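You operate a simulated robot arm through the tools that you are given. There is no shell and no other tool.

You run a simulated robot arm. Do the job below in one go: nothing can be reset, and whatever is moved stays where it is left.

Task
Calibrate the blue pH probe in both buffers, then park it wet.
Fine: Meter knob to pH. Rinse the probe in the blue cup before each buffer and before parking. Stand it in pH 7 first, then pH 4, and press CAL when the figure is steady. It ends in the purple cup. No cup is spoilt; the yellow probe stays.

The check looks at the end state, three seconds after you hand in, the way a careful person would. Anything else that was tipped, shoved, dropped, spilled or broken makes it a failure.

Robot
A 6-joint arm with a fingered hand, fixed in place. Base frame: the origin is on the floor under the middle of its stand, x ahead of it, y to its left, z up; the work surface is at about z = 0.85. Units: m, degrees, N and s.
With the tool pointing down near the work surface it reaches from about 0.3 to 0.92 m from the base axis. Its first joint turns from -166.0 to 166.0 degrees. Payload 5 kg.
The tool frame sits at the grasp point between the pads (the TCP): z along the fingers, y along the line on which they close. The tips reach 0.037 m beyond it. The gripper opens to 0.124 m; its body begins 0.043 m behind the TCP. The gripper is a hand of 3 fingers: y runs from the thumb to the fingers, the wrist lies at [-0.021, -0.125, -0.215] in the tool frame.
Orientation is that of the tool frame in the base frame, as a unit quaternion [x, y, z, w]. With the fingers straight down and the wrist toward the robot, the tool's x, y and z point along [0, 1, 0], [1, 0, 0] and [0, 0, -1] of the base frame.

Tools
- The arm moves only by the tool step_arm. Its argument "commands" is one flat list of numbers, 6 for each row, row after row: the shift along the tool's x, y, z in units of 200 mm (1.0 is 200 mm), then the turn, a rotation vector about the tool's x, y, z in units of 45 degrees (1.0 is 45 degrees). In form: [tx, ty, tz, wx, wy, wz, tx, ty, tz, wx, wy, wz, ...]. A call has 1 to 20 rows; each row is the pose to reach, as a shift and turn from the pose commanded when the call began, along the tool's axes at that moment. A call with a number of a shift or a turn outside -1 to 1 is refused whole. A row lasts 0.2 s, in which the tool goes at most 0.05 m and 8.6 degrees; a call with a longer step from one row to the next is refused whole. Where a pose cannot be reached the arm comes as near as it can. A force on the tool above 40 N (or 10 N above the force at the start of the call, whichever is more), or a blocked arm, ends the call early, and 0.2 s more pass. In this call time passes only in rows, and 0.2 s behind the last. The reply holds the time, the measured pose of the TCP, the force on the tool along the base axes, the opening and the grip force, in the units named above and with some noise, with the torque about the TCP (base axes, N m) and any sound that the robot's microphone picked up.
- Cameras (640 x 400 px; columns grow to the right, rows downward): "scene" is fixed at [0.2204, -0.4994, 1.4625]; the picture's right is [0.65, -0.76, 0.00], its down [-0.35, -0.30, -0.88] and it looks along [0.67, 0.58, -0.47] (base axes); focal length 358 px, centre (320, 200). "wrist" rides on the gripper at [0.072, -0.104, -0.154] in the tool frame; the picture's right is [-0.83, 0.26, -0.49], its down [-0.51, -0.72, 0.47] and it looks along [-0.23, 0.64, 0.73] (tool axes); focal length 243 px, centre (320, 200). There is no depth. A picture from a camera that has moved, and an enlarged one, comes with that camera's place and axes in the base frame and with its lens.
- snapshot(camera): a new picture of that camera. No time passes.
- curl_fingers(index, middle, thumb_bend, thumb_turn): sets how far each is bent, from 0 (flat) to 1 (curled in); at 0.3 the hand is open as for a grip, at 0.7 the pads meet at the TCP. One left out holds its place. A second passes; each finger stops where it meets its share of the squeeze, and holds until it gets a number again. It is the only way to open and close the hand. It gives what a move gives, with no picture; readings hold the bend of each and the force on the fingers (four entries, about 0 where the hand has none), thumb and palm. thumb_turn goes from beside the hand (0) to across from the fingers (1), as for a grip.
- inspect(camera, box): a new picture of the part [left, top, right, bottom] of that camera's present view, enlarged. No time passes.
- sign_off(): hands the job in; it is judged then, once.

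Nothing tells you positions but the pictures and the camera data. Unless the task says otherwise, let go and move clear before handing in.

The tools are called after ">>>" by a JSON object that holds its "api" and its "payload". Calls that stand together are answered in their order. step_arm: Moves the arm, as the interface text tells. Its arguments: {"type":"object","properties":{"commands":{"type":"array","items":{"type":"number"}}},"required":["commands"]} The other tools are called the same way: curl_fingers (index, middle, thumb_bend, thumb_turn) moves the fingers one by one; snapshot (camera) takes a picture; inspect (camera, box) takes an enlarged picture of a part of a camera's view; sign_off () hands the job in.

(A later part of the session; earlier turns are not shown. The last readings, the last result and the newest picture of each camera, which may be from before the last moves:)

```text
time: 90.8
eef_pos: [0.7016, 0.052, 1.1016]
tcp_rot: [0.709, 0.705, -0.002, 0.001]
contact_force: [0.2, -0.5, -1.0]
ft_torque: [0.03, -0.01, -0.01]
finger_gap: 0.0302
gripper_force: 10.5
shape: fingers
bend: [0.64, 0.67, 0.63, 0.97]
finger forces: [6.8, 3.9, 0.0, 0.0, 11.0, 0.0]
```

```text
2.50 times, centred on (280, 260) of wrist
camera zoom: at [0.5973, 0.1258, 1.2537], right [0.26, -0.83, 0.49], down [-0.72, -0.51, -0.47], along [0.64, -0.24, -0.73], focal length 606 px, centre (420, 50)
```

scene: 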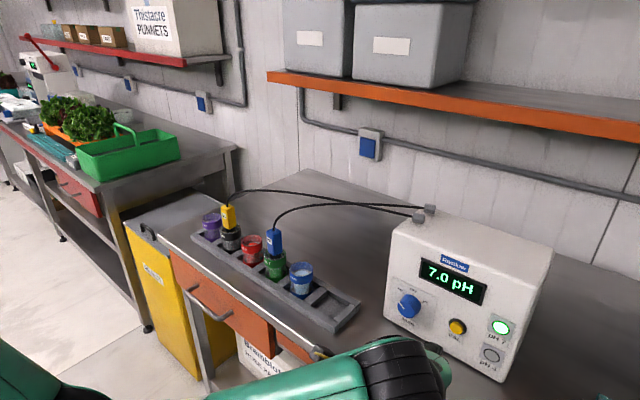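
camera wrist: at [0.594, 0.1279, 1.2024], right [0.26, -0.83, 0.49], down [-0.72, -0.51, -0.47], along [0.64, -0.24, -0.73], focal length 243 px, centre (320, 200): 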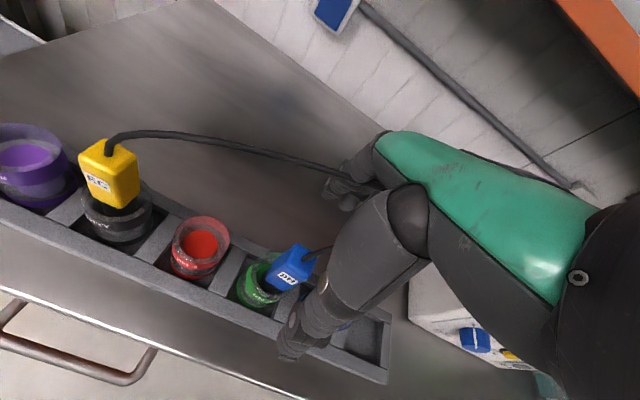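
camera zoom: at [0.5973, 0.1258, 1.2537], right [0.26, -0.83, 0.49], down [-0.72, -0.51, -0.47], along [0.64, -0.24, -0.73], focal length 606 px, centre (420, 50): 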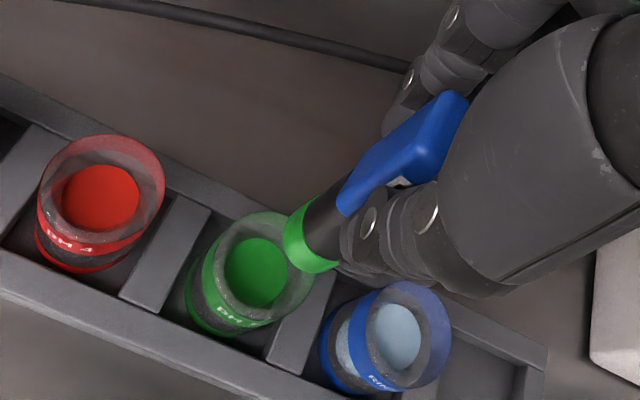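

The tip came out stained green and the cup stayed put. Now one pitch to the right, over the rinse cup.

>>> {"api": "step_arm", "payload": {"commands": [-0.15, 0, 0, 0, 0, 0, -0.3, 0, 0, 0, 0, 0, -0.4485, 0, 0, 0, 0, 0]}}

>>> {"api": "inspect", "payload": {"camera": "scene", "box": [230, 180, 370, 320]}}

>>> {"api": "inspect", "payload": {"camera": "wrist", "box": [200, 180, 360, 340]}}

```text
time: 91.6
eef_pos: [0.7022, -0.0363, 1.1016]
tcp_rot: [0.708, 0.706, -0.002, 0.0]
contact_force: [-0.1, 0.9, -0.7]
ft_torque: [-0.04, 0.02, 0.02]
finger_gap: 0.0302
gripper_force: 10.5
shape: fingers
bend: [0.64, 0.67, 0.63, 0.97]
finger forces: [6.8, 3.8, 0.1, 0.1, 10.7, 0.1]
```

```text
2.86 times, centred on (300, 250) of scene
camera zoom: at [0.2204, -0.4994, 1.4625], right [0.65, -0.76, 0.0], down [-0.35, -0.3, -0.88], along [0.67, 0.58, -0.47], focal length 1024 px, centre (377, 57)
```

zoom: 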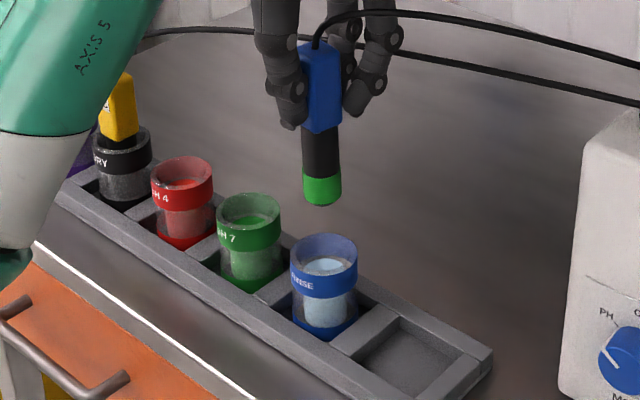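

```text
2.50 times, centred on (280, 260) of wrist
camera zoom: at [0.5964, 0.037, 1.2538], right [0.26, -0.83, 0.49], down [-0.72, -0.51, -0.47], along [0.64, -0.24, -0.73], focal length 606 px, centre (420, 50)
```

zoom: 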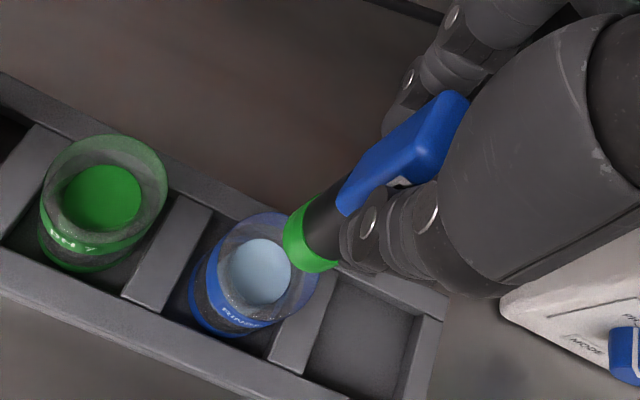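

Aligned exactly as at the first rinse. I'll lower it in, dip, and dwell.

>>> {"api": "step_arm", "payload": {"commands": [-0.004, 0, 0.1, 0, 0, 0, -0.004, 0, 0.2, 0, 0, 0, -0.004, 0, 0.3, 0, 0, 0, -0.004, 0, 0.37, 0, 0, 0, -0.004, 0, 0.44, 0, 0, 0, -0.004, 0, 0.51, 0, 0, 0, -0.004, 0, 0.575, 0, 0, 0]}}

>>> {"api": "step_arm", "payload": {"commands": [0, 0, 0, 0, 0, 0, 0, 0, 0, 0, 0, 0, 0, 0, -0.04, 0, 0, 0, 0, 0, -0.07, 0, 0, 0, 0, 0, -0.03, 0, 0, 0, 0, 0, 0, 0, 0, 0, 0, 0, -0.04, 0, 0, 0, 0, 0, -0.07, 0, 0, 0, 0, 0, -0.03, 0, 0, 0, 0, 0, 0, 0, 0, 0, 0, 0, 0, 0, 0, 0, 0, 0, 0, 0, 0, 0, 0, 0, 0, 0, 0, 0]}}

>>> {"api": "step_arm", "payload": {"commands": [0, 0, -0.1, 0, 0, 0, 0, 0, -0.2, 0, 0, 0, 0, 0, -0.3, 0, 0, 0, 0, 0, -0.4, 0, 0, 0, 0, 0, -0.5, 0, 0, 0, 0, 0, -0.58, 0, 0, 0]}}

>>> {"api": "inspect", "payload": {"camera": "scene", "box": [230, 180, 370, 320]}}

>>> {"api": "inspect", "payload": {"camera": "wrist", "box": [200, 180, 360, 340]}}

```text
time: 93.2
eef_pos: [0.7018, -0.0369, 0.9869]
tcp_rot: [0.708, 0.706, -0.004, 0.0]
contact_force: [0.6, 0.2, -0.6]
ft_torque: [-0.02, -0.01, -0.02]
finger_gap: 0.0302
gripper_force: 10.8
shape: fingers
bend: [0.64, 0.67, 0.63, 0.97]
finger forces: [6.7, 3.9, 0.0, 0.0, 10.8, 0.0]
```

```text
time: 96.0
eef_pos: [0.7028, -0.0371, 0.9871]
tcp_rot: [0.708, 0.707, -0.002, 0.0]
contact_force: [-0.3, -0.5, -0.6]
ft_torque: [-0.01, -0.05, -0.02]
finger_gap: 0.0304
gripper_force: 10.8
shape: fingers
bend: [0.64, 0.67, 0.63, 0.97]
finger forces: [6.8, 3.8, 0.0, 0.0, 10.8, 0.0]
```

```text
time: 97.4
eef_pos: [0.7008, -0.0342, 1.1026]
tcp_rot: [0.708, 0.707, -0.002, 0.0]
contact_force: [0.1, -0.2, -0.4]
ft_torque: [-0.04, 0.01, 0.02]
finger_gap: 0.0301
gripper_force: 10.5
shape: fingers
bend: [0.64, 0.67, 0.63, 0.97]
finger forces: [6.8, 3.8, 0.0, 0.1, 10.8, 0.1]
```

```text
2.86 times, centred on (300, 250) of scene
camera zoom: at [0.2204, -0.4994, 1.4625], right [0.65, -0.76, 0.0], down [-0.35, -0.3, -0.88], along [0.67, 0.58, -0.47], focal length 1024 px, centre (377, 57)
```

zoom: 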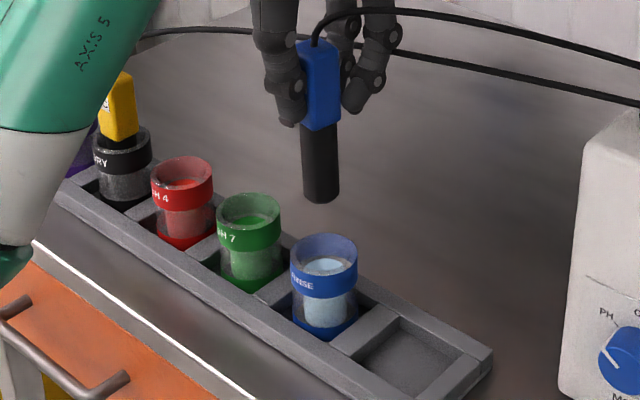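

```text
2.50 times, centred on (280, 260) of wrist
camera zoom: at [0.5968, 0.0384, 1.2554], right [0.26, -0.83, 0.49], down [-0.72, -0.51, -0.47], along [0.64, -0.24, -0.73], focal length 606 px, centre (420, 50)
```

zoom: 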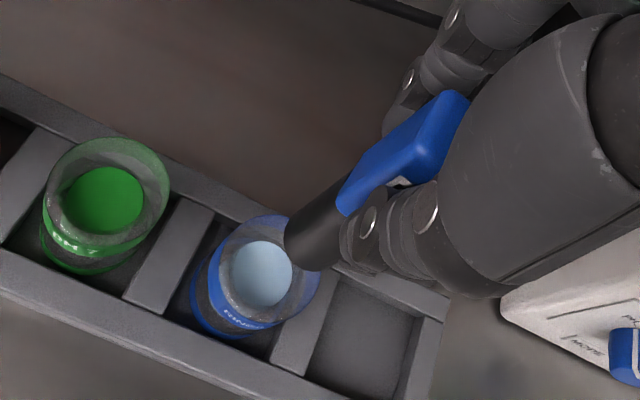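

The tip is clean again. For pH 4 I'll go around on the robot's side, so the wet probe doesn't pass over the pH 7 cup.

>>> {"api": "step_arm", "payload": {"commands": [0, -0.15, 0, 0, 0, 0, 0, -0.3, 0, 0, 0, 0, 0, -0.45, 0, 0, 0, 0, 0, -0.55, 0, 0, 0, 0]}}

>>> {"api": "step_arm", "payload": {"commands": [0.15, 0, 0, 0, 0, 0, 0.3, 0, 0, 0, 0, 0, 0.45, 0, 0, 0, 0, 0, 0.6, 0, 0, 0, 0, 0, 0.75, 0, 0, 0, 0, 0, 0.895, 0, 0, 0, 0, 0]}}

>>> {"api": "step_arm", "payload": {"commands": [0, 0.15, 0, 0, 0, 0, 0, 0.3, 0, 0, 0, 0, 0, 0.45, 0, 0, 0, 0, 0, 0.553, 0, 0, 0, 0]}}

>>> {"api": "inspect", "payload": {"camera": "scene", "box": [200, 150, 340, 290]}}

>>> {"api": "inspect", "payload": {"camera": "wrist", "box": [200, 180, 360, 340]}}

```text
time: 98.4
eef_pos: [0.5915, -0.0347, 1.1037]
tcp_rot: [0.708, 0.707, -0.003, 0.0]
contact_force: [-0.1, -0.7, -1.4]
ft_torque: [-0.02, -0.01, 0.01]
finger_gap: 0.0302
gripper_force: 10.9
shape: fingers
bend: [0.64, 0.67, 0.63, 0.97]
finger forces: [6.9, 3.9, 0.0, 0.0, 10.8, 0.0]
```

```text
time: 99.8
eef_pos: [0.5905, 0.1436, 1.1019]
tcp_rot: [0.708, 0.706, -0.002, 0.0]
contact_force: [-0.1, -0.4, -0.5]
ft_torque: [0.04, 0.05, -0.02]
finger_gap: 0.0302
gripper_force: 10.9
shape: fingers
bend: [0.64, 0.67, 0.63, 0.97]
finger forces: [6.8, 3.7, 0.0, 0.0, 10.7, 0.0]
```

```text
time: 100.8
eef_pos: [0.7031, 0.1436, 1.1024]
tcp_rot: [0.708, 0.706, -0.003, -0.001]
contact_force: [0.5, 0.1, 0.0]
ft_torque: [0.0, 0.03, 0.02]
finger_gap: 0.03
gripper_force: 10.8
shape: fingers
bend: [0.64, 0.67, 0.63, 0.97]
finger forces: [6.8, 3.8, 0.1, 0.0, 10.8, 0.1]
```

```text
2.86 times, centred on (270, 220) of scene
camera zoom: at [0.2204, -0.4994, 1.4625], right [0.65, -0.76, 0.0], down [-0.35, -0.3, -0.88], along [0.67, 0.58, -0.47], focal length 1024 px, centre (463, 143)
```

zoom: 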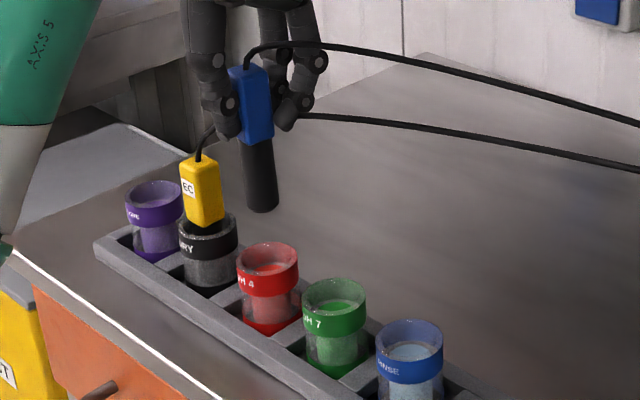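

```text
2.50 times, centred on (280, 260) of wrist
camera zoom: at [0.5979, 0.217, 1.2539], right [0.26, -0.83, 0.49], down [-0.72, -0.51, -0.47], along [0.64, -0.24, -0.73], focal length 606 px, centre (420, 50)
```

zoom: 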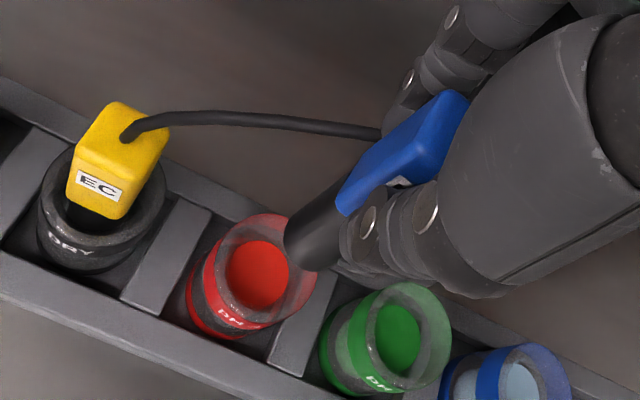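

The pH 4 alignment matches the earlier hovers. The yellow probe's cable passes near the fingertips here, so I'll descend in stages and watch that the yellow probe doesn't stir.

>>> {"api": "step_arm", "payload": {"commands": [0, 0, 0.05, 0, 0, 0, 0, 0, 0.1, 0, 0, 0, 0, 0, 0.15, 0, 0, 0]}}

>>> {"api": "inspect", "payload": {"camera": "scene", "box": [200, 150, 340, 290]}}

>>> {"api": "inspect", "payload": {"camera": "wrist", "box": [200, 180, 360, 340]}}

```text
time: 101.6
eef_pos: [0.7032, 0.1439, 1.0701]
tcp_rot: [0.708, 0.706, -0.003, -0.001]
contact_force: [0.6, 0.1, -0.6]
ft_torque: [0.0, 0.01, 0.0]
finger_gap: 0.03
gripper_force: 10.6
shape: fingers
bend: [0.64, 0.67, 0.63, 0.97]
finger forces: [6.7, 3.9, 0.0, 0.1, 10.8, 0.0]
```

```text
2.86 times, centred on (270, 220) of scene
camera zoom: at [0.2204, -0.4994, 1.4625], right [0.65, -0.76, 0.0], down [-0.35, -0.3, -0.88], along [0.67, 0.58, -0.47], focal length 1024 px, centre (463, 143)
```

zoom: 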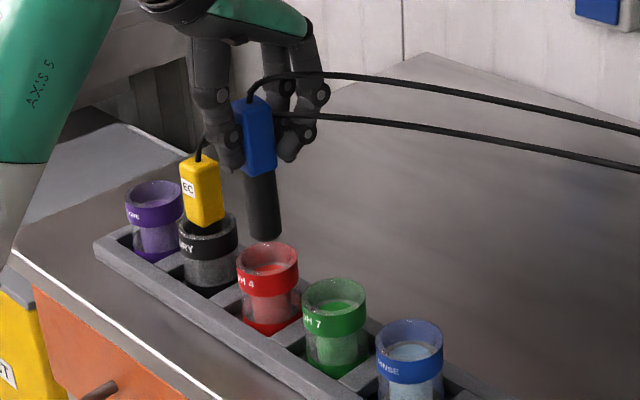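

```text
2.50 times, centred on (280, 260) of wrist
camera zoom: at [0.5977, 0.2168, 1.2233], right [0.26, -0.83, 0.49], down [-0.72, -0.51, -0.47], along [0.64, -0.24, -0.73], focal length 606 px, centre (420, 50)
```

zoom: 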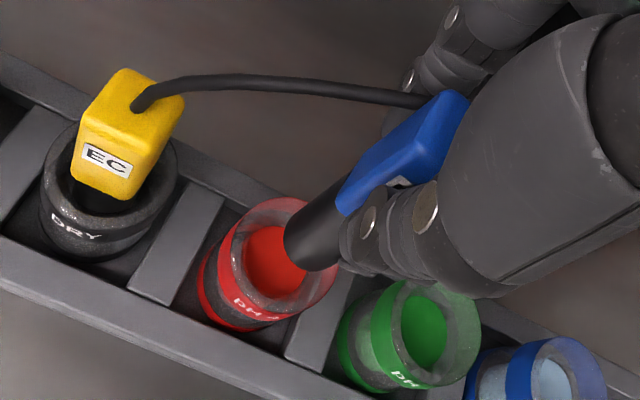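

The cable and yellow probe are unaffected and no force shows. I'll continue down into the pH 4 cup.

>>> {"api": "step_arm", "payload": {"commands": [0, 0, 0.07, 0, 0, 0, 0, 0, 0.14, 0, 0, 0, 0, 0, 0.215, 0, 0, 0]}}

>>> {"api": "inspect", "payload": {"camera": "scene", "box": [200, 150, 340, 290]}}

>>> {"api": "inspect", "payload": {"camera": "wrist", "box": [200, 180, 360, 340]}}

```text
time: 102.4
eef_pos: [0.7021, 0.1424, 1.0274]
tcp_rot: [0.708, 0.706, -0.004, -0.001]
contact_force: [0.3, -0.2, -0.8]
ft_torque: [0.03, -0.02, -0.02]
finger_gap: 0.0298
gripper_force: 10.9
shape: fingers
bend: [0.64, 0.67, 0.63, 0.97]
finger forces: [6.8, 3.9, 0.0, 0.1, 10.7, 0.1]
```

```text
2.86 times, centred on (270, 220) of scene
camera zoom: at [0.2204, -0.4994, 1.4625], right [0.65, -0.76, 0.0], down [-0.35, -0.3, -0.88], along [0.67, 0.58, -0.47], focal length 1024 px, centre (463, 143)
```

zoom: 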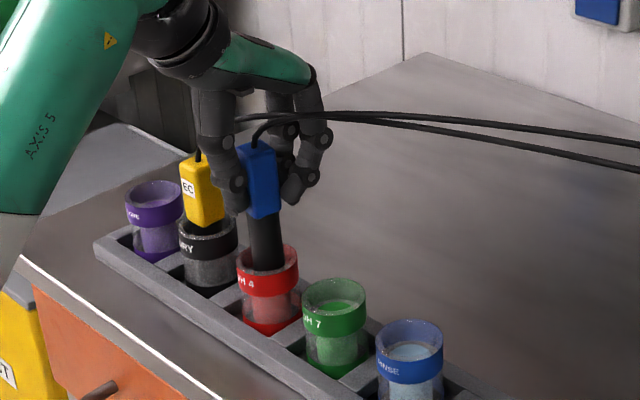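

```text
2.50 times, centred on (280, 260) of wrist
camera zoom: at [0.5972, 0.2162, 1.1807], right [0.26, -0.83, 0.49], down [-0.72, -0.51, -0.47], along [0.64, -0.24, -0.73], focal length 606 px, centre (420, 50)
```

zoom: 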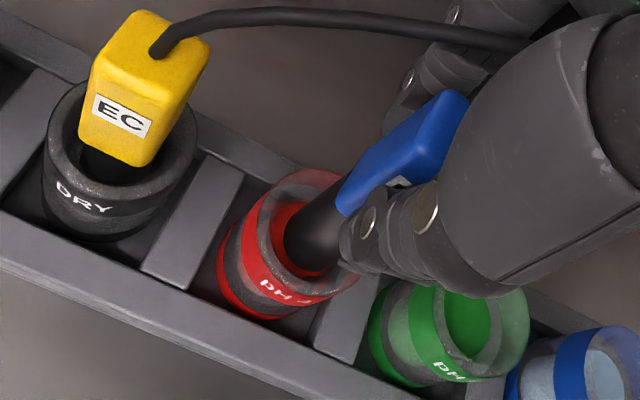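

The tip is inside the pH 4 cup and well centred. Lowering to the bottom.

>>> {"api": "step_arm", "payload": {"commands": [0, 0, 0.055, 0, 0, 0, 0, 0, 0.11, 0, 0, 0, 0, 0, 0.165, 0, 0, 0, 0, 0, 0.2, 0, 0, 0, 0, 0, 0.222, 0, 0, 0]}}

>>> {"api": "step_arm", "payload": {"commands": [0, 0, 0.007, 0, 0, 0, 0, 0, 0.013, 0, 0, 0]}}

>>> {"api": "inspect", "payload": {"camera": "scene", "box": [200, 150, 340, 290]}}

```text
time: 103.6
eef_pos: [0.7029, 0.1431, 0.9835]
tcp_rot: [0.708, 0.707, -0.002, 0.001]
contact_force: [1.4, 0.1, -1.5]
ft_torque: [0.0, 0.01, -0.02]
finger_gap: 0.0301
gripper_force: 10.7
shape: fingers
bend: [0.64, 0.67, 0.63, 0.97]
finger forces: [6.7, 3.8, 0.1, 0.1, 10.7, 0.0]
```

```text
time: 104.2
eef_pos: [0.7024, 0.1421, 0.9814]
tcp_rot: [0.707, 0.707, -0.002, 0.0]
contact_force: [0.4, -1.2, -0.3]
ft_torque: [-0.03, -0.01, 0.02]
finger_gap: 0.0301
gripper_force: 10.6
shape: fingers
bend: [0.64, 0.67, 0.63, 0.97]
finger forces: [6.7, 3.8, 0.0, 0.0, 10.7, 0.0]
```

```text
2.86 times, centred on (270, 220) of scene
camera zoom: at [0.2204, -0.4994, 1.4625], right [0.65, -0.76, 0.0], down [-0.35, -0.3, -0.88], along [0.67, 0.58, -0.47], focal length 1024 px, centre (463, 143)
```

zoom: 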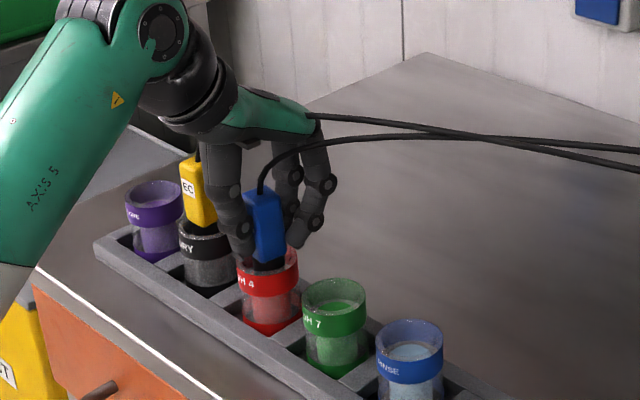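

It's almost seated. A touch lower, then release.

>>> {"api": "step_arm", "payload": {"commands": [0, 0, 0.005, 0, 0, 0, 0, 0, 0.009, 0, 0, 0]}}

>>> {"api": "curl_fingers", "payload": {"index": 0.58, "middle": 0.58, "thumb_bend": 0.58}}

>>> {"api": "curl_fingers", "payload": {"index": 0.42, "middle": 0.42, "thumb_bend": 0.42}}

>>> {"api": "inspect", "payload": {"camera": "scene", "box": [200, 150, 340, 290]}}

>>> {"api": "inspect", "payload": {"camera": "wrist", "box": [200, 180, 360, 340]}}

```text
time: 104.8
eef_pos: [0.7025, 0.1439, 0.9802]
tcp_rot: [0.708, 0.707, -0.002, 0.0]
contact_force: [-0.5, -0.7, 3.3]
ft_torque: [0.01, 0.01, 0.0]
finger_gap: 0.03
gripper_force: 11.8
shape: fingers
bend: [0.64, 0.67, 0.63, 0.97]
finger forces: [7.2, 4.1, 0.0, 0.0, 11.1, 0.0]
```

```text
time: 105.8
eef_pos: [0.7022, 0.1434, 0.9796]
tcp_rot: [0.708, 0.706, -0.001, 0.0]
contact_force: [0.4, 0.0, 0.2]
ft_torque: [-0.02, -0.01, 0.03]
finger_gap: 0.0458
gripper_force: 0.1
shape: fingers
bend: [0.57, 0.57, 0.57, 0.97]
finger forces: [0.1, 0.0, 0.1, 0.0, 0.0, 0.0]
```

```text
time: 106.8
eef_pos: [0.7029, 0.1439, 0.9802]
tcp_rot: [0.708, 0.706, -0.003, 0.0]
contact_force: [-0.8, -0.2, -0.7]
ft_torque: [0.0, 0.0, -0.02]
finger_gap: 0.092
gripper_force: 0.0
shape: fingers
bend: [0.42, 0.42, 0.42, 0.97]
finger forces: [0.0, 0.1, 0.0, 0.1, 0.0, 0.0]
```

```text
2.86 times, centred on (270, 220) of scene
camera zoom: at [0.2204, -0.4994, 1.4625], right [0.65, -0.76, 0.0], down [-0.35, -0.3, -0.88], along [0.67, 0.58, -0.47], focal length 1024 px, centre (463, 143)
```

zoom: 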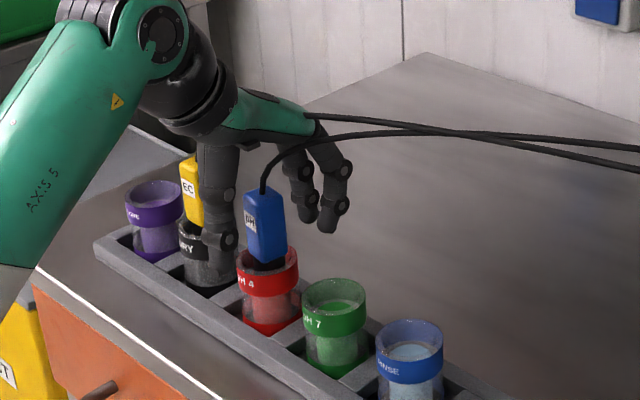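

```text
2.50 times, centred on (280, 260) of wrist
camera zoom: at [0.5976, 0.2162, 1.1321], right [0.26, -0.83, 0.49], down [-0.72, -0.51, -0.47], along [0.64, -0.24, -0.73], focal length 606 px, centre (420, 50)
```

zoom: 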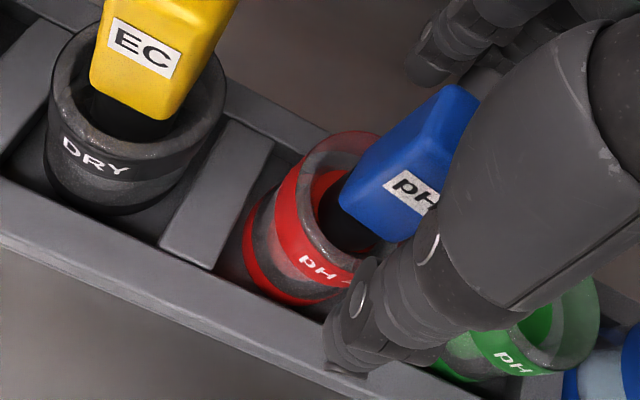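

The probe stands in pH 4. I'll open fully, rise, and back off, watching the probes and the reading.

>>> {"api": "curl_fingers", "payload": {"index": 0.3, "middle": 0.3, "thumb_bend": 0.3}}

>>> {"api": "step_arm", "payload": {"commands": [0, 0, -0.1, 0, 0, 0, 0, 0, -0.2, 0, 0, 0, 0, 0, -0.3, 0, 0, 0, 0, 0, -0.4, 0, 0, 0, 0, 0, -0.5, 0, 0, 0, 0, 0, -0.62, 0, 0, 0]}}

>>> {"api": "step_arm", "payload": {"commands": [0, -0.15, 0, 0, 0, 0, 0, -0.3, 0, 0, 0, 0, 0, -0.45, 0, 0, 0, 0, 0, -0.62, 0, 0, 0, 0]}}

>>> {"api": "snapshot", "payload": {"camera": "scene"}}

>>> {"api": "inspect", "payload": {"camera": "scene", "box": [190, 160, 340, 310]}}

```text
time: 107.8
eef_pos: [0.7034, 0.1427, 0.9783]
tcp_rot: [0.708, 0.706, -0.003, 0.0]
contact_force: [-0.3, -1.0, 0.2]
ft_torque: [-0.04, -0.02, 0.01]
finger_gap: 0.1284
gripper_force: 0.0
shape: fingers
bend: [0.3, 0.3, 0.3, 0.97]
finger forces: [0.0, 0.0, 0.1, 0.0, 0.1, 0.1]
```

```text
time: 109.2
eef_pos: [0.7028, 0.1439, 1.1032]
tcp_rot: [0.709, 0.705, -0.001, -0.001]
contact_force: [-0.3, -0.5, 0.8]
ft_torque: [0.02, 0.01, 0.0]
finger_gap: 0.1285
gripper_force: 0.0
shape: fingers
bend: [0.3, 0.3, 0.3, 0.97]
finger forces: [0.1, 0.0, 0.0, 0.0, 0.1, 0.1]
```

```text
time: 110.2
eef_pos: [0.5776, 0.1435, 1.1047]
tcp_rot: [0.708, 0.706, -0.002, 0.0]
contact_force: [0.4, 0.7, -0.4]
ft_torque: [0.03, 0.01, 0.0]
finger_gap: 0.1284
gripper_force: 0.2
shape: fingers
bend: [0.3, 0.3, 0.3, 0.97]
finger forces: [0.0, 0.0, 0.0, 0.2, 0.1, 0.0]
```

```text
taken
```

scene: 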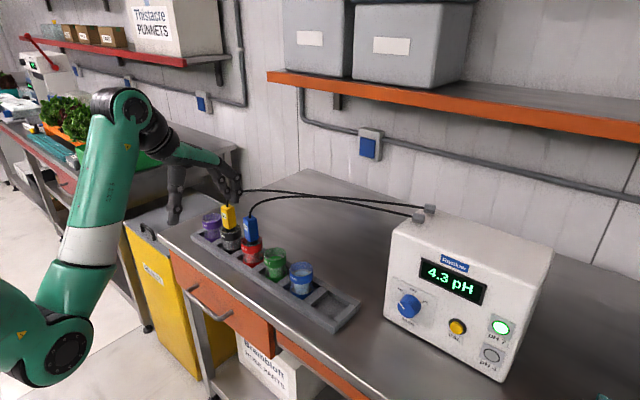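

```text
2.67 times, centred on (265, 235) of scene
camera zoom: at [0.2204, -0.4994, 1.4625], right [0.65, -0.76, 0.0], down [-0.35, -0.3, -0.88], along [0.67, 0.58, -0.47], focal length 955 px, centre (467, 107)
```

zoom: 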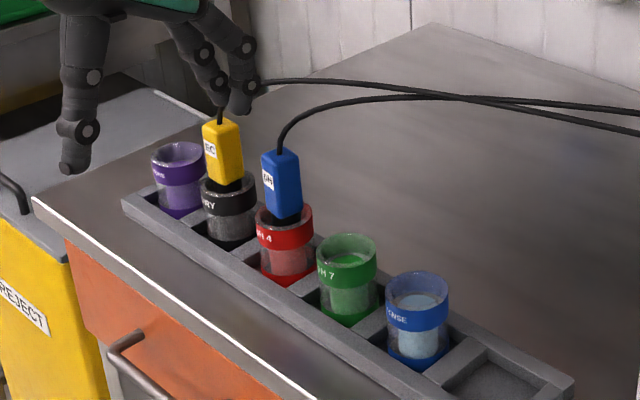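

The probe is standing in pH 4, reading 4.3, and the yellow probe is undisturbed. Back to the CAL button the same way as before.

>>> {"api": "step_arm", "payload": {"commands": [-0.2, 0, 0, 0, 0, 0, -0.4, 0, 0, 0, 0, 0, -0.6, 0, 0, 0, 0, 0, -0.8, 0, 0, 0, 0, 0, -1.0, 0, 0, 0, 0, 0]}}

>>> {"api": "step_arm", "payload": {"commands": [-0.2, 0, 0, 0, 0, 0, -0.4, 0, 0, 0, 0, 0, -0.6, 0, 0, 0, 0, 0, -0.8, 0, 0, 0, 0, 0, -1.0, 0, 0, 0, 0, 0]}}

>>> {"api": "step_arm", "payload": {"commands": [-0.2, -0.04, 0, 0, 0, 0, -0.4, -0.08, 0, 0, 0, 0, -0.6, -0.11, 0, 0, 0, 0, -0.685, -0.125, 0, 0, 0, 0]}}

>>> {"api": "curl_fingers", "payload": {"index": 0.0, "middle": 0.75, "thumb_bend": 0.6}}

```text
time: 111.4
eef_pos: [0.5778, -0.0553, 1.1048]
tcp_rot: [0.707, 0.707, -0.003, 0.001]
contact_force: [0.2, -1.0, 0.4]
ft_torque: [-0.01, -0.01, 0.03]
finger_gap: 0.1285
gripper_force: 0.1
shape: fingers
bend: [0.3, 0.3, 0.3, 0.97]
finger forces: [0.0, 0.0, 0.0, 0.1, 0.0, 0.0]
```

```text
time: 112.6
eef_pos: [0.5768, -0.256, 1.1056]
tcp_rot: [0.708, 0.707, -0.002, 0.0]
contact_force: [-0.9, 0.0, 0.7]
ft_torque: [-0.02, -0.05, 0.0]
finger_gap: 0.1286
gripper_force: 0.1
shape: fingers
bend: [0.3, 0.3, 0.3, 0.97]
finger forces: [0.1, 0.0, 0.0, 0.0, 0.1, 0.0]
```

```text
time: 113.6
eef_pos: [0.5541, -0.3929, 1.1047]
tcp_rot: [0.707, 0.707, -0.002, 0.001]
contact_force: [-0.5, -0.1, 0.1]
ft_torque: [0.0, -0.01, 0.01]
finger_gap: 0.1288
gripper_force: 0.0
shape: fingers
bend: [0.3, 0.3, 0.3, 0.97]
finger forces: [0.1, 0.0, 0.0, 0.0, 0.0, 0.1]
```

```text
time: 114.6
eef_pos: [0.5531, -0.3923, 1.105]
tcp_rot: [0.708, 0.707, -0.002, 0.0]
contact_force: [1.0, -0.4, 0.4]
ft_torque: [-0.01, 0.0, 0.02]
finger_gap: 0.1359
gripper_force: 0.1
shape: fingers
bend: [0.0, 0.75, 0.6, 0.97]
finger forces: [0.0, 0.0, 0.0, 0.0, 0.0, 0.1]
```

The finger is shaped. I'll lower to the height that worked before (z≈0.942), still well back from the face.

>>> {"api": "step_arm", "payload": {"commands": [0, 0, 0.2, 0, 0, 0, -0.003, 0, 0.4, 0, 0, 0, -0.005, 0, 0.6, 0, 0, 0, -0.005, 0, 0.815, 0, 0, 0]}}

>>> {"api": "inspect", "payload": {"camera": "wrist", "box": [290, 60, 400, 180]}}

>>> {"api": "snapshot", "payload": {"camera": "scene"}}

```text
time: 115.6
eef_pos: [0.5508, -0.396, 0.9437]
tcp_rot: [0.708, 0.706, -0.002, 0.0]
contact_force: [-0.1, 0.3, -0.1]
ft_torque: [-0.03, 0.02, -0.01]
finger_gap: 0.1364
gripper_force: 0.0
shape: fingers
bend: [0.0, 0.75, 0.6, 0.97]
finger forces: [0.0, 0.0, 0.0, 0.0, 0.2, 0.0]
```

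```text
3.33 times, centred on (345, 120) of wrist
camera zoom: at [0.4461, -0.3219, 1.0964], right [0.26, -0.83, 0.49], down [-0.72, -0.51, -0.47], along [0.64, -0.24, -0.73], focal length 809 px, centre (237, 467)
```

zoom: 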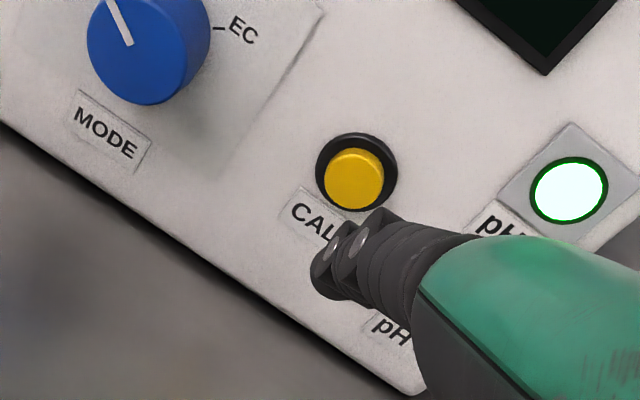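

```text
taken
```

scene: 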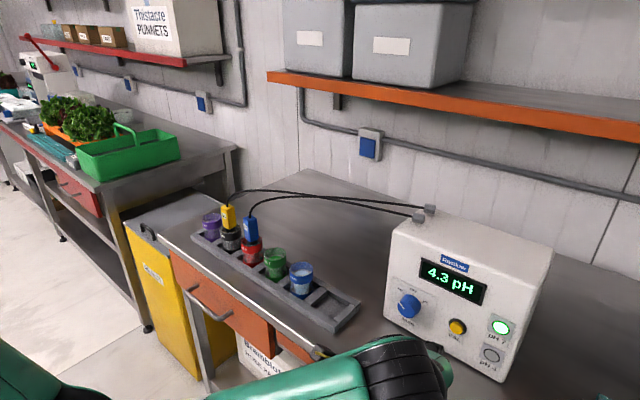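

The reading is steady at 4.3. I'll move in to just short of the cap, then ease onto it.

>>> {"api": "step_arm", "payload": {"commands": [0.009, 0.1, 0.005, 0, 0, 0, 0.009, 0.2, 0.005, 0, 0, 0, 0.009, 0.3, 0.005, 0, 0, 0, 0.009, 0.34, 0.007, 0, 0, 0]}}

>>> {"api": "inspect", "payload": {"camera": "wrist", "box": [290, 60, 400, 180]}}

>>> {"api": "inspect", "payload": {"camera": "scene", "box": [370, 220, 540, 390]}}

```text
time: 116.6
eef_pos: [0.6199, -0.3929, 0.9411]
tcp_rot: [0.708, 0.707, -0.002, -0.001]
contact_force: [-0.4, -0.1, 0.4]
ft_torque: [0.0, -0.02, 0.0]
finger_gap: 0.136
gripper_force: 0.1
shape: fingers
bend: [0.0, 0.75, 0.6, 0.97]
finger forces: [0.0, 0.1, 0.0, 0.1, 0.0, 0.0]
```

```text
3.33 times, centred on (345, 120) of wrist
camera zoom: at [0.5156, -0.3202, 1.0941], right [0.26, -0.83, 0.49], down [-0.72, -0.51, -0.47], along [0.64, -0.24, -0.73], focal length 809 px, centre (237, 467)
```

zoom: 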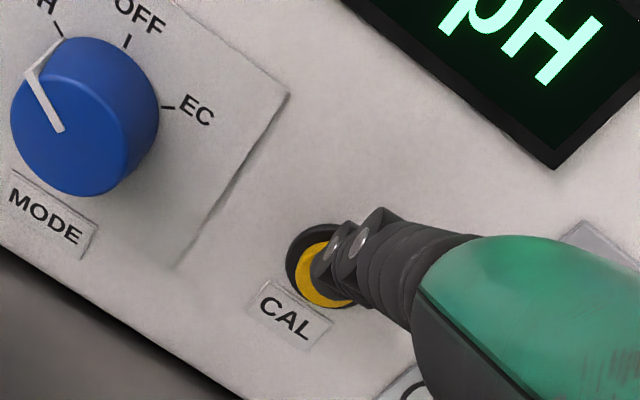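

```text
2.35 times, centred on (455, 305) of scene
camera zoom: at [0.2204, -0.4994, 1.4625], right [0.65, -0.76, 0.0], down [-0.35, -0.3, -0.88], along [0.67, 0.58, -0.47], focal length 843 px, centre (2, -47)
```

zoom: 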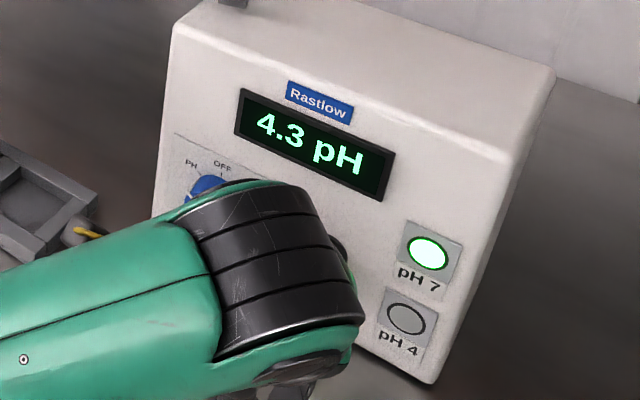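

The fingertip is on line with CAL and the reading is still 4.3. I'll press gently until it clicks.

>>> {"api": "step_arm", "payload": {"commands": [0, 0.015, 0, 0, 0, 0, 0, 0.03, 0, 0, 0, 0, 0, 0.036, 0, 0, 0, 0]}}

>>> {"api": "inspect", "payload": {"camera": "scene", "box": [370, 220, 540, 390]}}

```text
time: 117.4
eef_pos: [0.6273, -0.3933, 0.9407]
tcp_rot: [0.708, 0.706, -0.003, 0.001]
contact_force: [-3.0, 0.3, 1.7]
ft_torque: [0.06, -0.22, 0.06]
finger_gap: 0.1359
gripper_force: 1.3
shape: fingers
bend: [0.0, 0.75, 0.6, 0.97]
finger forces: [3.2, 0.0, 0.0, 0.0, 0.1, 0.0]
heard: click
```

```text
2.35 times, centred on (455, 305) of scene
camera zoom: at [0.2204, -0.4994, 1.4625], right [0.65, -0.76, 0.0], down [-0.35, -0.3, -0.88], along [0.67, 0.58, -0.47], focal length 843 px, centre (2, -47)
```

zoom: 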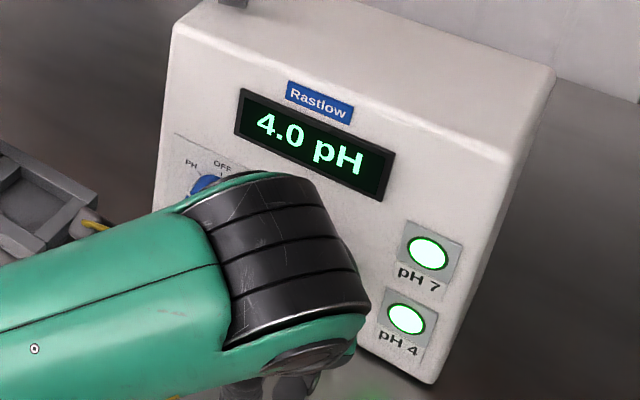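

Click heard. Both lamps are lit and the display reads 4.0. I'll back off, raise, open the hand, and return to the probe for its final rinse.

>>> {"api": "step_arm", "payload": {"commands": [0, -0.05, 0, 0, 0, 0, 0, -0.15, 0, 0, 0, 0, 0, -0.3, 0, 0, 0, 0, 0, -0.37, 0, 0, 0, 0]}}

>>> {"api": "step_arm", "payload": {"commands": [0, 0.03, -0.2, 0, 0, 0, 0, 0.06, -0.4, 0, 0, 0, 0, 0.09, -0.6, 0, 0, 0, 0, 0.12, -0.81, 0, 0, 0]}}

>>> {"api": "curl_fingers", "payload": {"index": 0.3, "middle": 0.3, "thumb_bend": 0.3}}

>>> {"api": "step_arm", "payload": {"commands": [0.2, 0, 0, 0, 0, 0, 0.4, 0, 0, 0, 0, 0, 0.6, 0, 0, 0, 0, 0, 0.8, 0, 0, 0, 0, 0, 1.0, 0, 0, 0, 0, 0]}}

>>> {"api": "step_arm", "payload": {"commands": [0.2, 0, 0, 0, 0, 0, 0.4, 0, 0, 0, 0, 0, 0.6, 0, 0, 0, 0, 0, 0.8, 0, 0, 0, 0, 0, 1.0, 0, 0, 0, 0, 0]}}

>>> {"api": "step_arm", "payload": {"commands": [0.2, 0, 0, 0, 0, 0, 0.4, 0, 0, 0, 0, 0, 0.5, 0, 0, 0, 0, 0]}}

>>> {"api": "inspect", "payload": {"camera": "scene", "box": [200, 170, 310, 290]}}

>>> {"api": "inspect", "payload": {"camera": "wrist", "box": [190, 130, 340, 280]}}

>>> {"api": "snapshot", "payload": {"camera": "scene"}}

```text
time: 118.4
eef_pos: [0.5539, -0.3951, 0.9417]
tcp_rot: [0.707, 0.707, -0.002, 0.0]
contact_force: [1.0, -0.2, -0.5]
ft_torque: [0.01, 0.01, -0.02]
finger_gap: 0.1361
gripper_force: 0.1
shape: fingers
bend: [0.0, 0.75, 0.6, 0.97]
finger forces: [0.0, 0.0, 0.0, 0.0, 0.1, 0.0]
```

```text
time: 119.4
eef_pos: [0.5791, -0.3927, 1.1044]
tcp_rot: [0.708, 0.706, -0.003, 0.0]
contact_force: [0.3, -1.1, -0.5]
ft_torque: [0.0, -0.01, -0.02]
finger_gap: 0.1363
gripper_force: 0.0
shape: fingers
bend: [0.0, 0.75, 0.6, 0.97]
finger forces: [0.0, 0.0, 0.0, 0.1, 0.0, 0.0]
```

```text
time: 120.4
eef_pos: [0.5785, -0.3921, 1.1042]
tcp_rot: [0.708, 0.706, -0.003, 0.0]
contact_force: [-0.1, -0.2, -0.6]
ft_torque: [-0.01, -0.01, 0.01]
finger_gap: 0.1286
gripper_force: 0.1
shape: fingers
bend: [0.3, 0.3, 0.3, 0.97]
finger forces: [0.1, 0.1, 0.0, 0.1, 0.0, 0.0]
```

```text
time: 121.6
eef_pos: [0.5775, -0.1935, 1.1058]
tcp_rot: [0.709, 0.706, -0.003, 0.0]
contact_force: [-0.5, 0.2, 0.5]
ft_torque: [0.02, -0.02, -0.01]
finger_gap: 0.1285
gripper_force: 0.1
shape: fingers
bend: [0.3, 0.3, 0.3, 0.98]
finger forces: [0.0, 0.0, 0.0, 0.0, 0.0, 0.0]
```

```text
time: 122.8
eef_pos: [0.579, 0.0072, 1.1036]
tcp_rot: [0.708, 0.706, -0.002, -0.001]
contact_force: [0.2, -0.4, 0.0]
ft_torque: [0.02, 0.01, 0.03]
finger_gap: 0.1288
gripper_force: 0.1
shape: fingers
bend: [0.3, 0.3, 0.3, 0.98]
finger forces: [0.0, 0.0, 0.0, 0.0, 0.0, 0.1]
```

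```text
time: 123.6
eef_pos: [0.5797, 0.1076, 1.1031]
tcp_rot: [0.709, 0.706, -0.003, 0.0]
contact_force: [-0.3, 0.4, 0.0]
ft_torque: [0.02, -0.03, -0.01]
finger_gap: 0.1288
gripper_force: 0.1
shape: fingers
bend: [0.3, 0.3, 0.3, 0.98]
finger forces: [0.0, 0.0, 0.0, 0.1, 0.0, 0.1]
```

```text
3.33 times, centred on (255, 230) of scene
camera zoom: at [0.2204, -0.4994, 1.4625], right [0.65, -0.76, 0.0], down [-0.35, -0.3, -0.88], along [0.67, 0.58, -0.47], focal length 1194 px, centre (537, 100)
```

zoom: 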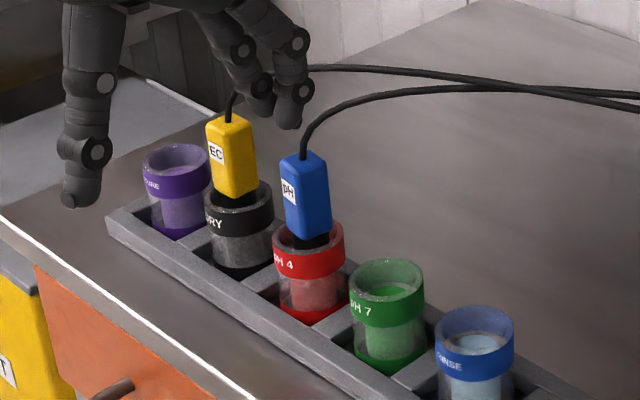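

```text
2.67 times, centred on (265, 205) of wrist
camera zoom: at [0.4744, 0.1807, 1.2549], right [0.26, -0.83, 0.49], down [-0.72, -0.51, -0.47], along [0.64, -0.24, -0.73], focal length 647 px, centre (467, 187)
```

zoom: 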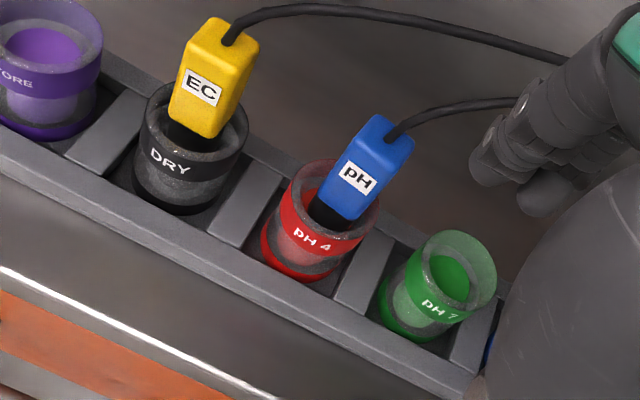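

```text
taken
```

scene: 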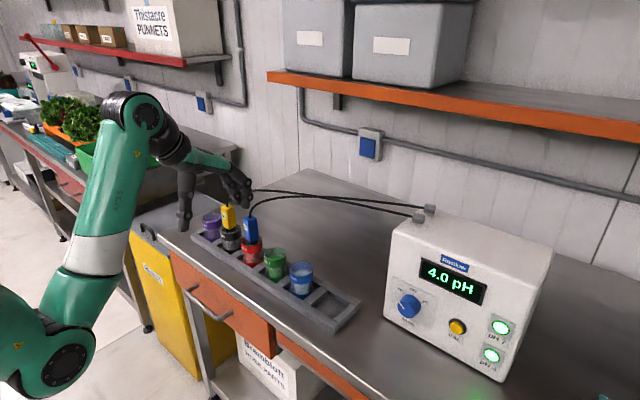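

Both lamps are lit and the meter reads 4.0. The head is at about (0.704, 0.146), upright. I'll go over it and down to grip.

>>> {"api": "step_arm", "payload": {"commands": [0.18, 0, -0.05, 0, 0, 0, 0.18, 0.15, -0.1, 0, 0, 0, 0.18, 0.35, -0.15, 0, 0, 0, 0.18, 0.5, -0.15, 0, 0, 0, 0.18, 0.619, -0.15, 0, 0, 0]}}

>>> {"api": "step_arm", "payload": {"commands": [0, 0, 0.15, 0, 0, 0, 0, 0, 0.3, 0, 0, 0, 0, 0, 0.4, 0, 0, 0]}}

>>> {"api": "inspect", "payload": {"camera": "scene", "box": [200, 150, 320, 280]}}

>>> {"api": "snapshot", "payload": {"camera": "wrist"}}

```text
time: 124.8
eef_pos: [0.7029, 0.146, 1.1333]
tcp_rot: [0.708, 0.706, -0.002, 0.001]
contact_force: [0.1, 0.1, 0.6]
ft_torque: [-0.05, -0.02, 0.0]
finger_gap: 0.1287
gripper_force: 0.1
shape: fingers
bend: [0.3, 0.3, 0.3, 0.97]
finger forces: [0.0, 0.0, 0.0, 0.1, 0.0, 0.1]
```

```text
time: 125.6
eef_pos: [0.7021, 0.1449, 1.0526]
tcp_rot: [0.708, 0.706, -0.002, 0.0]
contact_force: [0.3, -0.5, -0.6]
ft_torque: [-0.02, 0.0, 0.0]
finger_gap: 0.1284
gripper_force: 0.0
shape: fingers
bend: [0.3, 0.3, 0.3, 0.97]
finger forces: [0.0, 0.0, 0.0, 0.1, 0.0, 0.1]
```

```text
3.08 times, centred on (260, 215) of scene
camera zoom: at [0.2204, -0.4994, 1.4625], right [0.65, -0.76, 0.0], down [-0.35, -0.3, -0.88], along [0.67, 0.58, -0.47], focal length 1102 px, centre (505, 154)
```

zoom: 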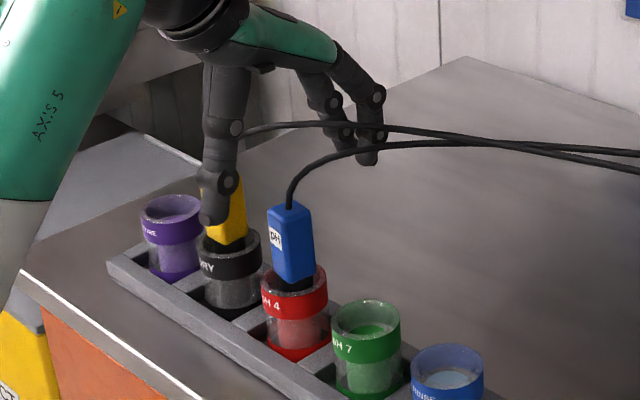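

```text
taken
camera wrist: at [0.5969, 0.2178, 1.2041], right [0.26, -0.83, 0.49], down [-0.72, -0.51, -0.47], along [0.64, -0.24, -0.73], focal length 243 px, centre (320, 200)
```

wrist: 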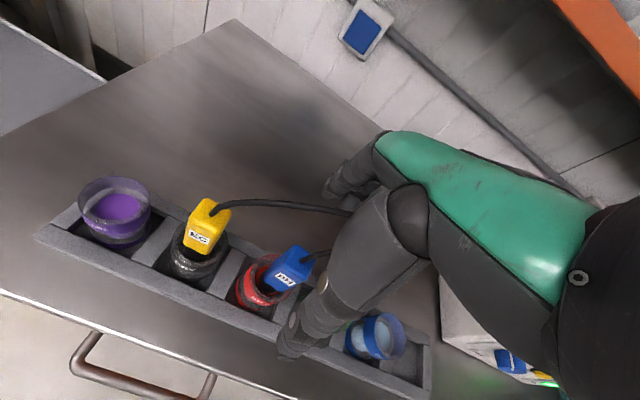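

Same view geometry as before. Descending and gripping.

>>> {"api": "step_arm", "payload": {"commands": [0, 0.005, 0.12, 0, 0, 0, 0, 0.005, 0.24, 0, 0, 0, 0, 0.005, 0.358, 0, 0, 0]}}

>>> {"api": "curl_fingers", "payload": {"index": 0.55, "middle": 0.55, "thumb_bend": 0.55}}

>>> {"api": "inspect", "payload": {"camera": "scene", "box": [200, 150, 320, 280]}}

>>> {"api": "inspect", "payload": {"camera": "wrist", "box": [230, 160, 430, 340]}}

```text
time: 126.4
eef_pos: [0.6994, 0.1427, 0.9788]
tcp_rot: [0.708, 0.707, -0.002, 0.001]
contact_force: [-0.4, -0.1, -0.1]
ft_torque: [0.0, 0.03, 0.02]
finger_gap: 0.1286
gripper_force: 0.1
shape: fingers
bend: [0.3, 0.3, 0.3, 0.97]
finger forces: [0.0, 0.0, 0.0, 0.0, 0.0, 0.1]
```

```text
time: 127.4
eef_pos: [0.7004, 0.1426, 0.979]
tcp_rot: [0.708, 0.706, -0.002, 0.0]
contact_force: [0.3, -0.4, 0.4]
ft_torque: [0.0, 0.02, 0.0]
finger_gap: 0.0531
gripper_force: 0.1
shape: fingers
bend: [0.55, 0.55, 0.55, 0.97]
finger forces: [0.0, 0.1, 0.0, 0.1, 0.1, 0.0]
```

```text
3.08 times, centred on (260, 215) of scene
camera zoom: at [0.2204, -0.4994, 1.4625], right [0.65, -0.76, 0.0], down [-0.35, -0.3, -0.88], along [0.67, 0.58, -0.47], focal length 1102 px, centre (505, 154)
```

zoom: 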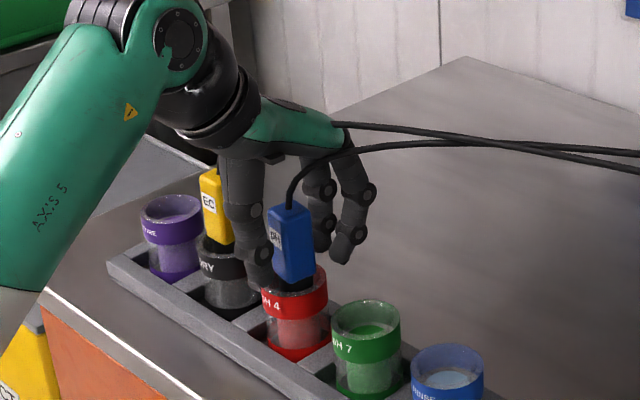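

```text
2.22 times, centred on (330, 250) of wrist
camera zoom: at [0.5961, 0.2159, 1.131], right [0.26, -0.83, 0.49], down [-0.72, -0.51, -0.47], along [0.64, -0.24, -0.73], focal length 539 px, centre (298, 89)
```

zoom: 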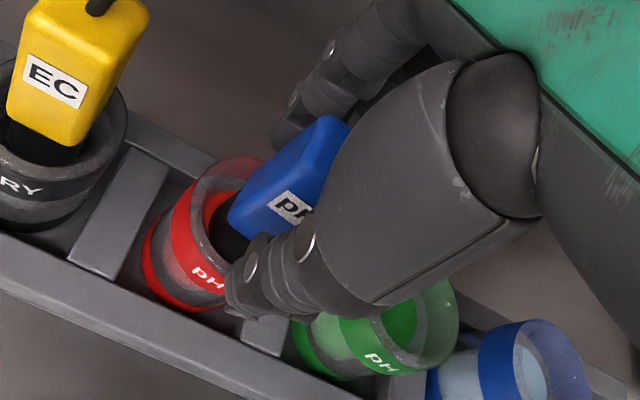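

The head looks a few millimetres nearer the fingers, so I'll centre by 3 mm and then close.

>>> {"api": "step_arm", "payload": {"commands": [0, 0.015, 0, 0, 0, 0]}}

>>> {"api": "curl_fingers", "payload": {"index": 0.62, "middle": 0.62, "thumb_bend": 0.62}}

>>> {"api": "curl_fingers", "payload": {"index": 0.7, "middle": 0.7, "thumb_bend": 0.7}}

>>> {"api": "step_arm", "payload": {"commands": [0, 0, -0.05, 0, 0, 0, 0, 0, -0.1, 0, 0, 0, 0, 0, -0.2, 0, 0, 0, 0, 0, -0.3, 0, 0, 0, 0, 0, -0.4, 0, 0, 0, 0, 0, -0.5, 0, 0, 0, 0, 0, -0.61, 0, 0, 0]}}

>>> {"api": "inspect", "payload": {"camera": "scene", "box": [190, 130, 330, 280]}}

>>> {"api": "inspect", "payload": {"camera": "wrist", "box": [200, 180, 360, 340]}}

```text
time: 127.8
eef_pos: [0.7033, 0.1414, 0.9797]
tcp_rot: [0.708, 0.707, -0.002, 0.0]
contact_force: [0.6, 0.8, 1.3]
ft_torque: [0.0, 0.03, -0.01]
finger_gap: 0.0528
gripper_force: 0.1
shape: fingers
bend: [0.55, 0.55, 0.55, 0.97]
finger forces: [0.1, 0.0, 0.0, 0.1, 0.1, 0.0]
```

```text
time: 128.8
eef_pos: [0.704, 0.142, 0.979]
tcp_rot: [0.708, 0.706, -0.002, 0.0]
contact_force: [-0.2, 0.3, 1.4]
ft_torque: [0.03, -0.02, 0.03]
finger_gap: 0.0333
gripper_force: 1.0
shape: fingers
bend: [0.61, 0.62, 0.61, 0.97]
finger forces: [0.8, 0.0, 0.1, 0.1, 0.7, 0.0]
```

```text
time: 129.8
eef_pos: [0.7041, 0.1415, 0.9804]
tcp_rot: [0.708, 0.707, -0.003, 0.001]
contact_force: [-0.8, -0.8, 0.2]
ft_torque: [-0.04, -0.01, -0.01]
finger_gap: 0.0302
gripper_force: 10.3
shape: fingers
bend: [0.63, 0.67, 0.63, 0.97]
finger forces: [7.0, 3.1, 0.1, 0.0, 10.6, 0.0]
```

```text
time: 131.4
eef_pos: [0.7064, 0.1444, 1.1012]
tcp_rot: [0.708, 0.706, -0.002, -0.001]
contact_force: [-0.2, -0.7, -0.4]
ft_torque: [0.02, 0.03, -0.02]
finger_gap: 0.0303
gripper_force: 10.2
shape: fingers
bend: [0.63, 0.67, 0.63, 0.97]
finger forces: [7.0, 3.1, 0.0, 0.0, 10.6, 0.0]
```

```text
2.67 times, centred on (260, 205) of scene
camera zoom: at [0.2204, -0.4994, 1.4625], right [0.65, -0.76, 0.0], down [-0.35, -0.3, -0.88], along [0.67, 0.58, -0.47], focal length 955 px, centre (480, 187)
```

zoom: 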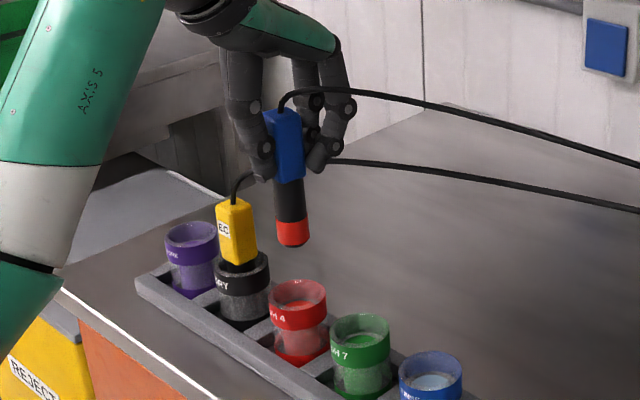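

```text
2.50 times, centred on (280, 260) of wrist
camera zoom: at [0.6016, 0.2169, 1.2551], right [0.26, -0.83, 0.49], down [-0.72, -0.51, -0.47], along [0.64, -0.24, -0.73], focal length 606 px, centre (420, 50)
```

zoom: 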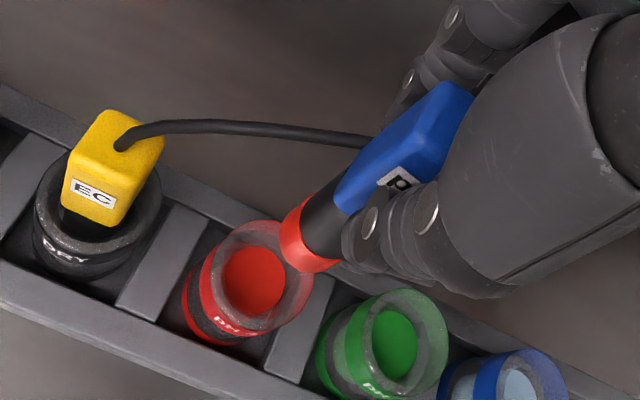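

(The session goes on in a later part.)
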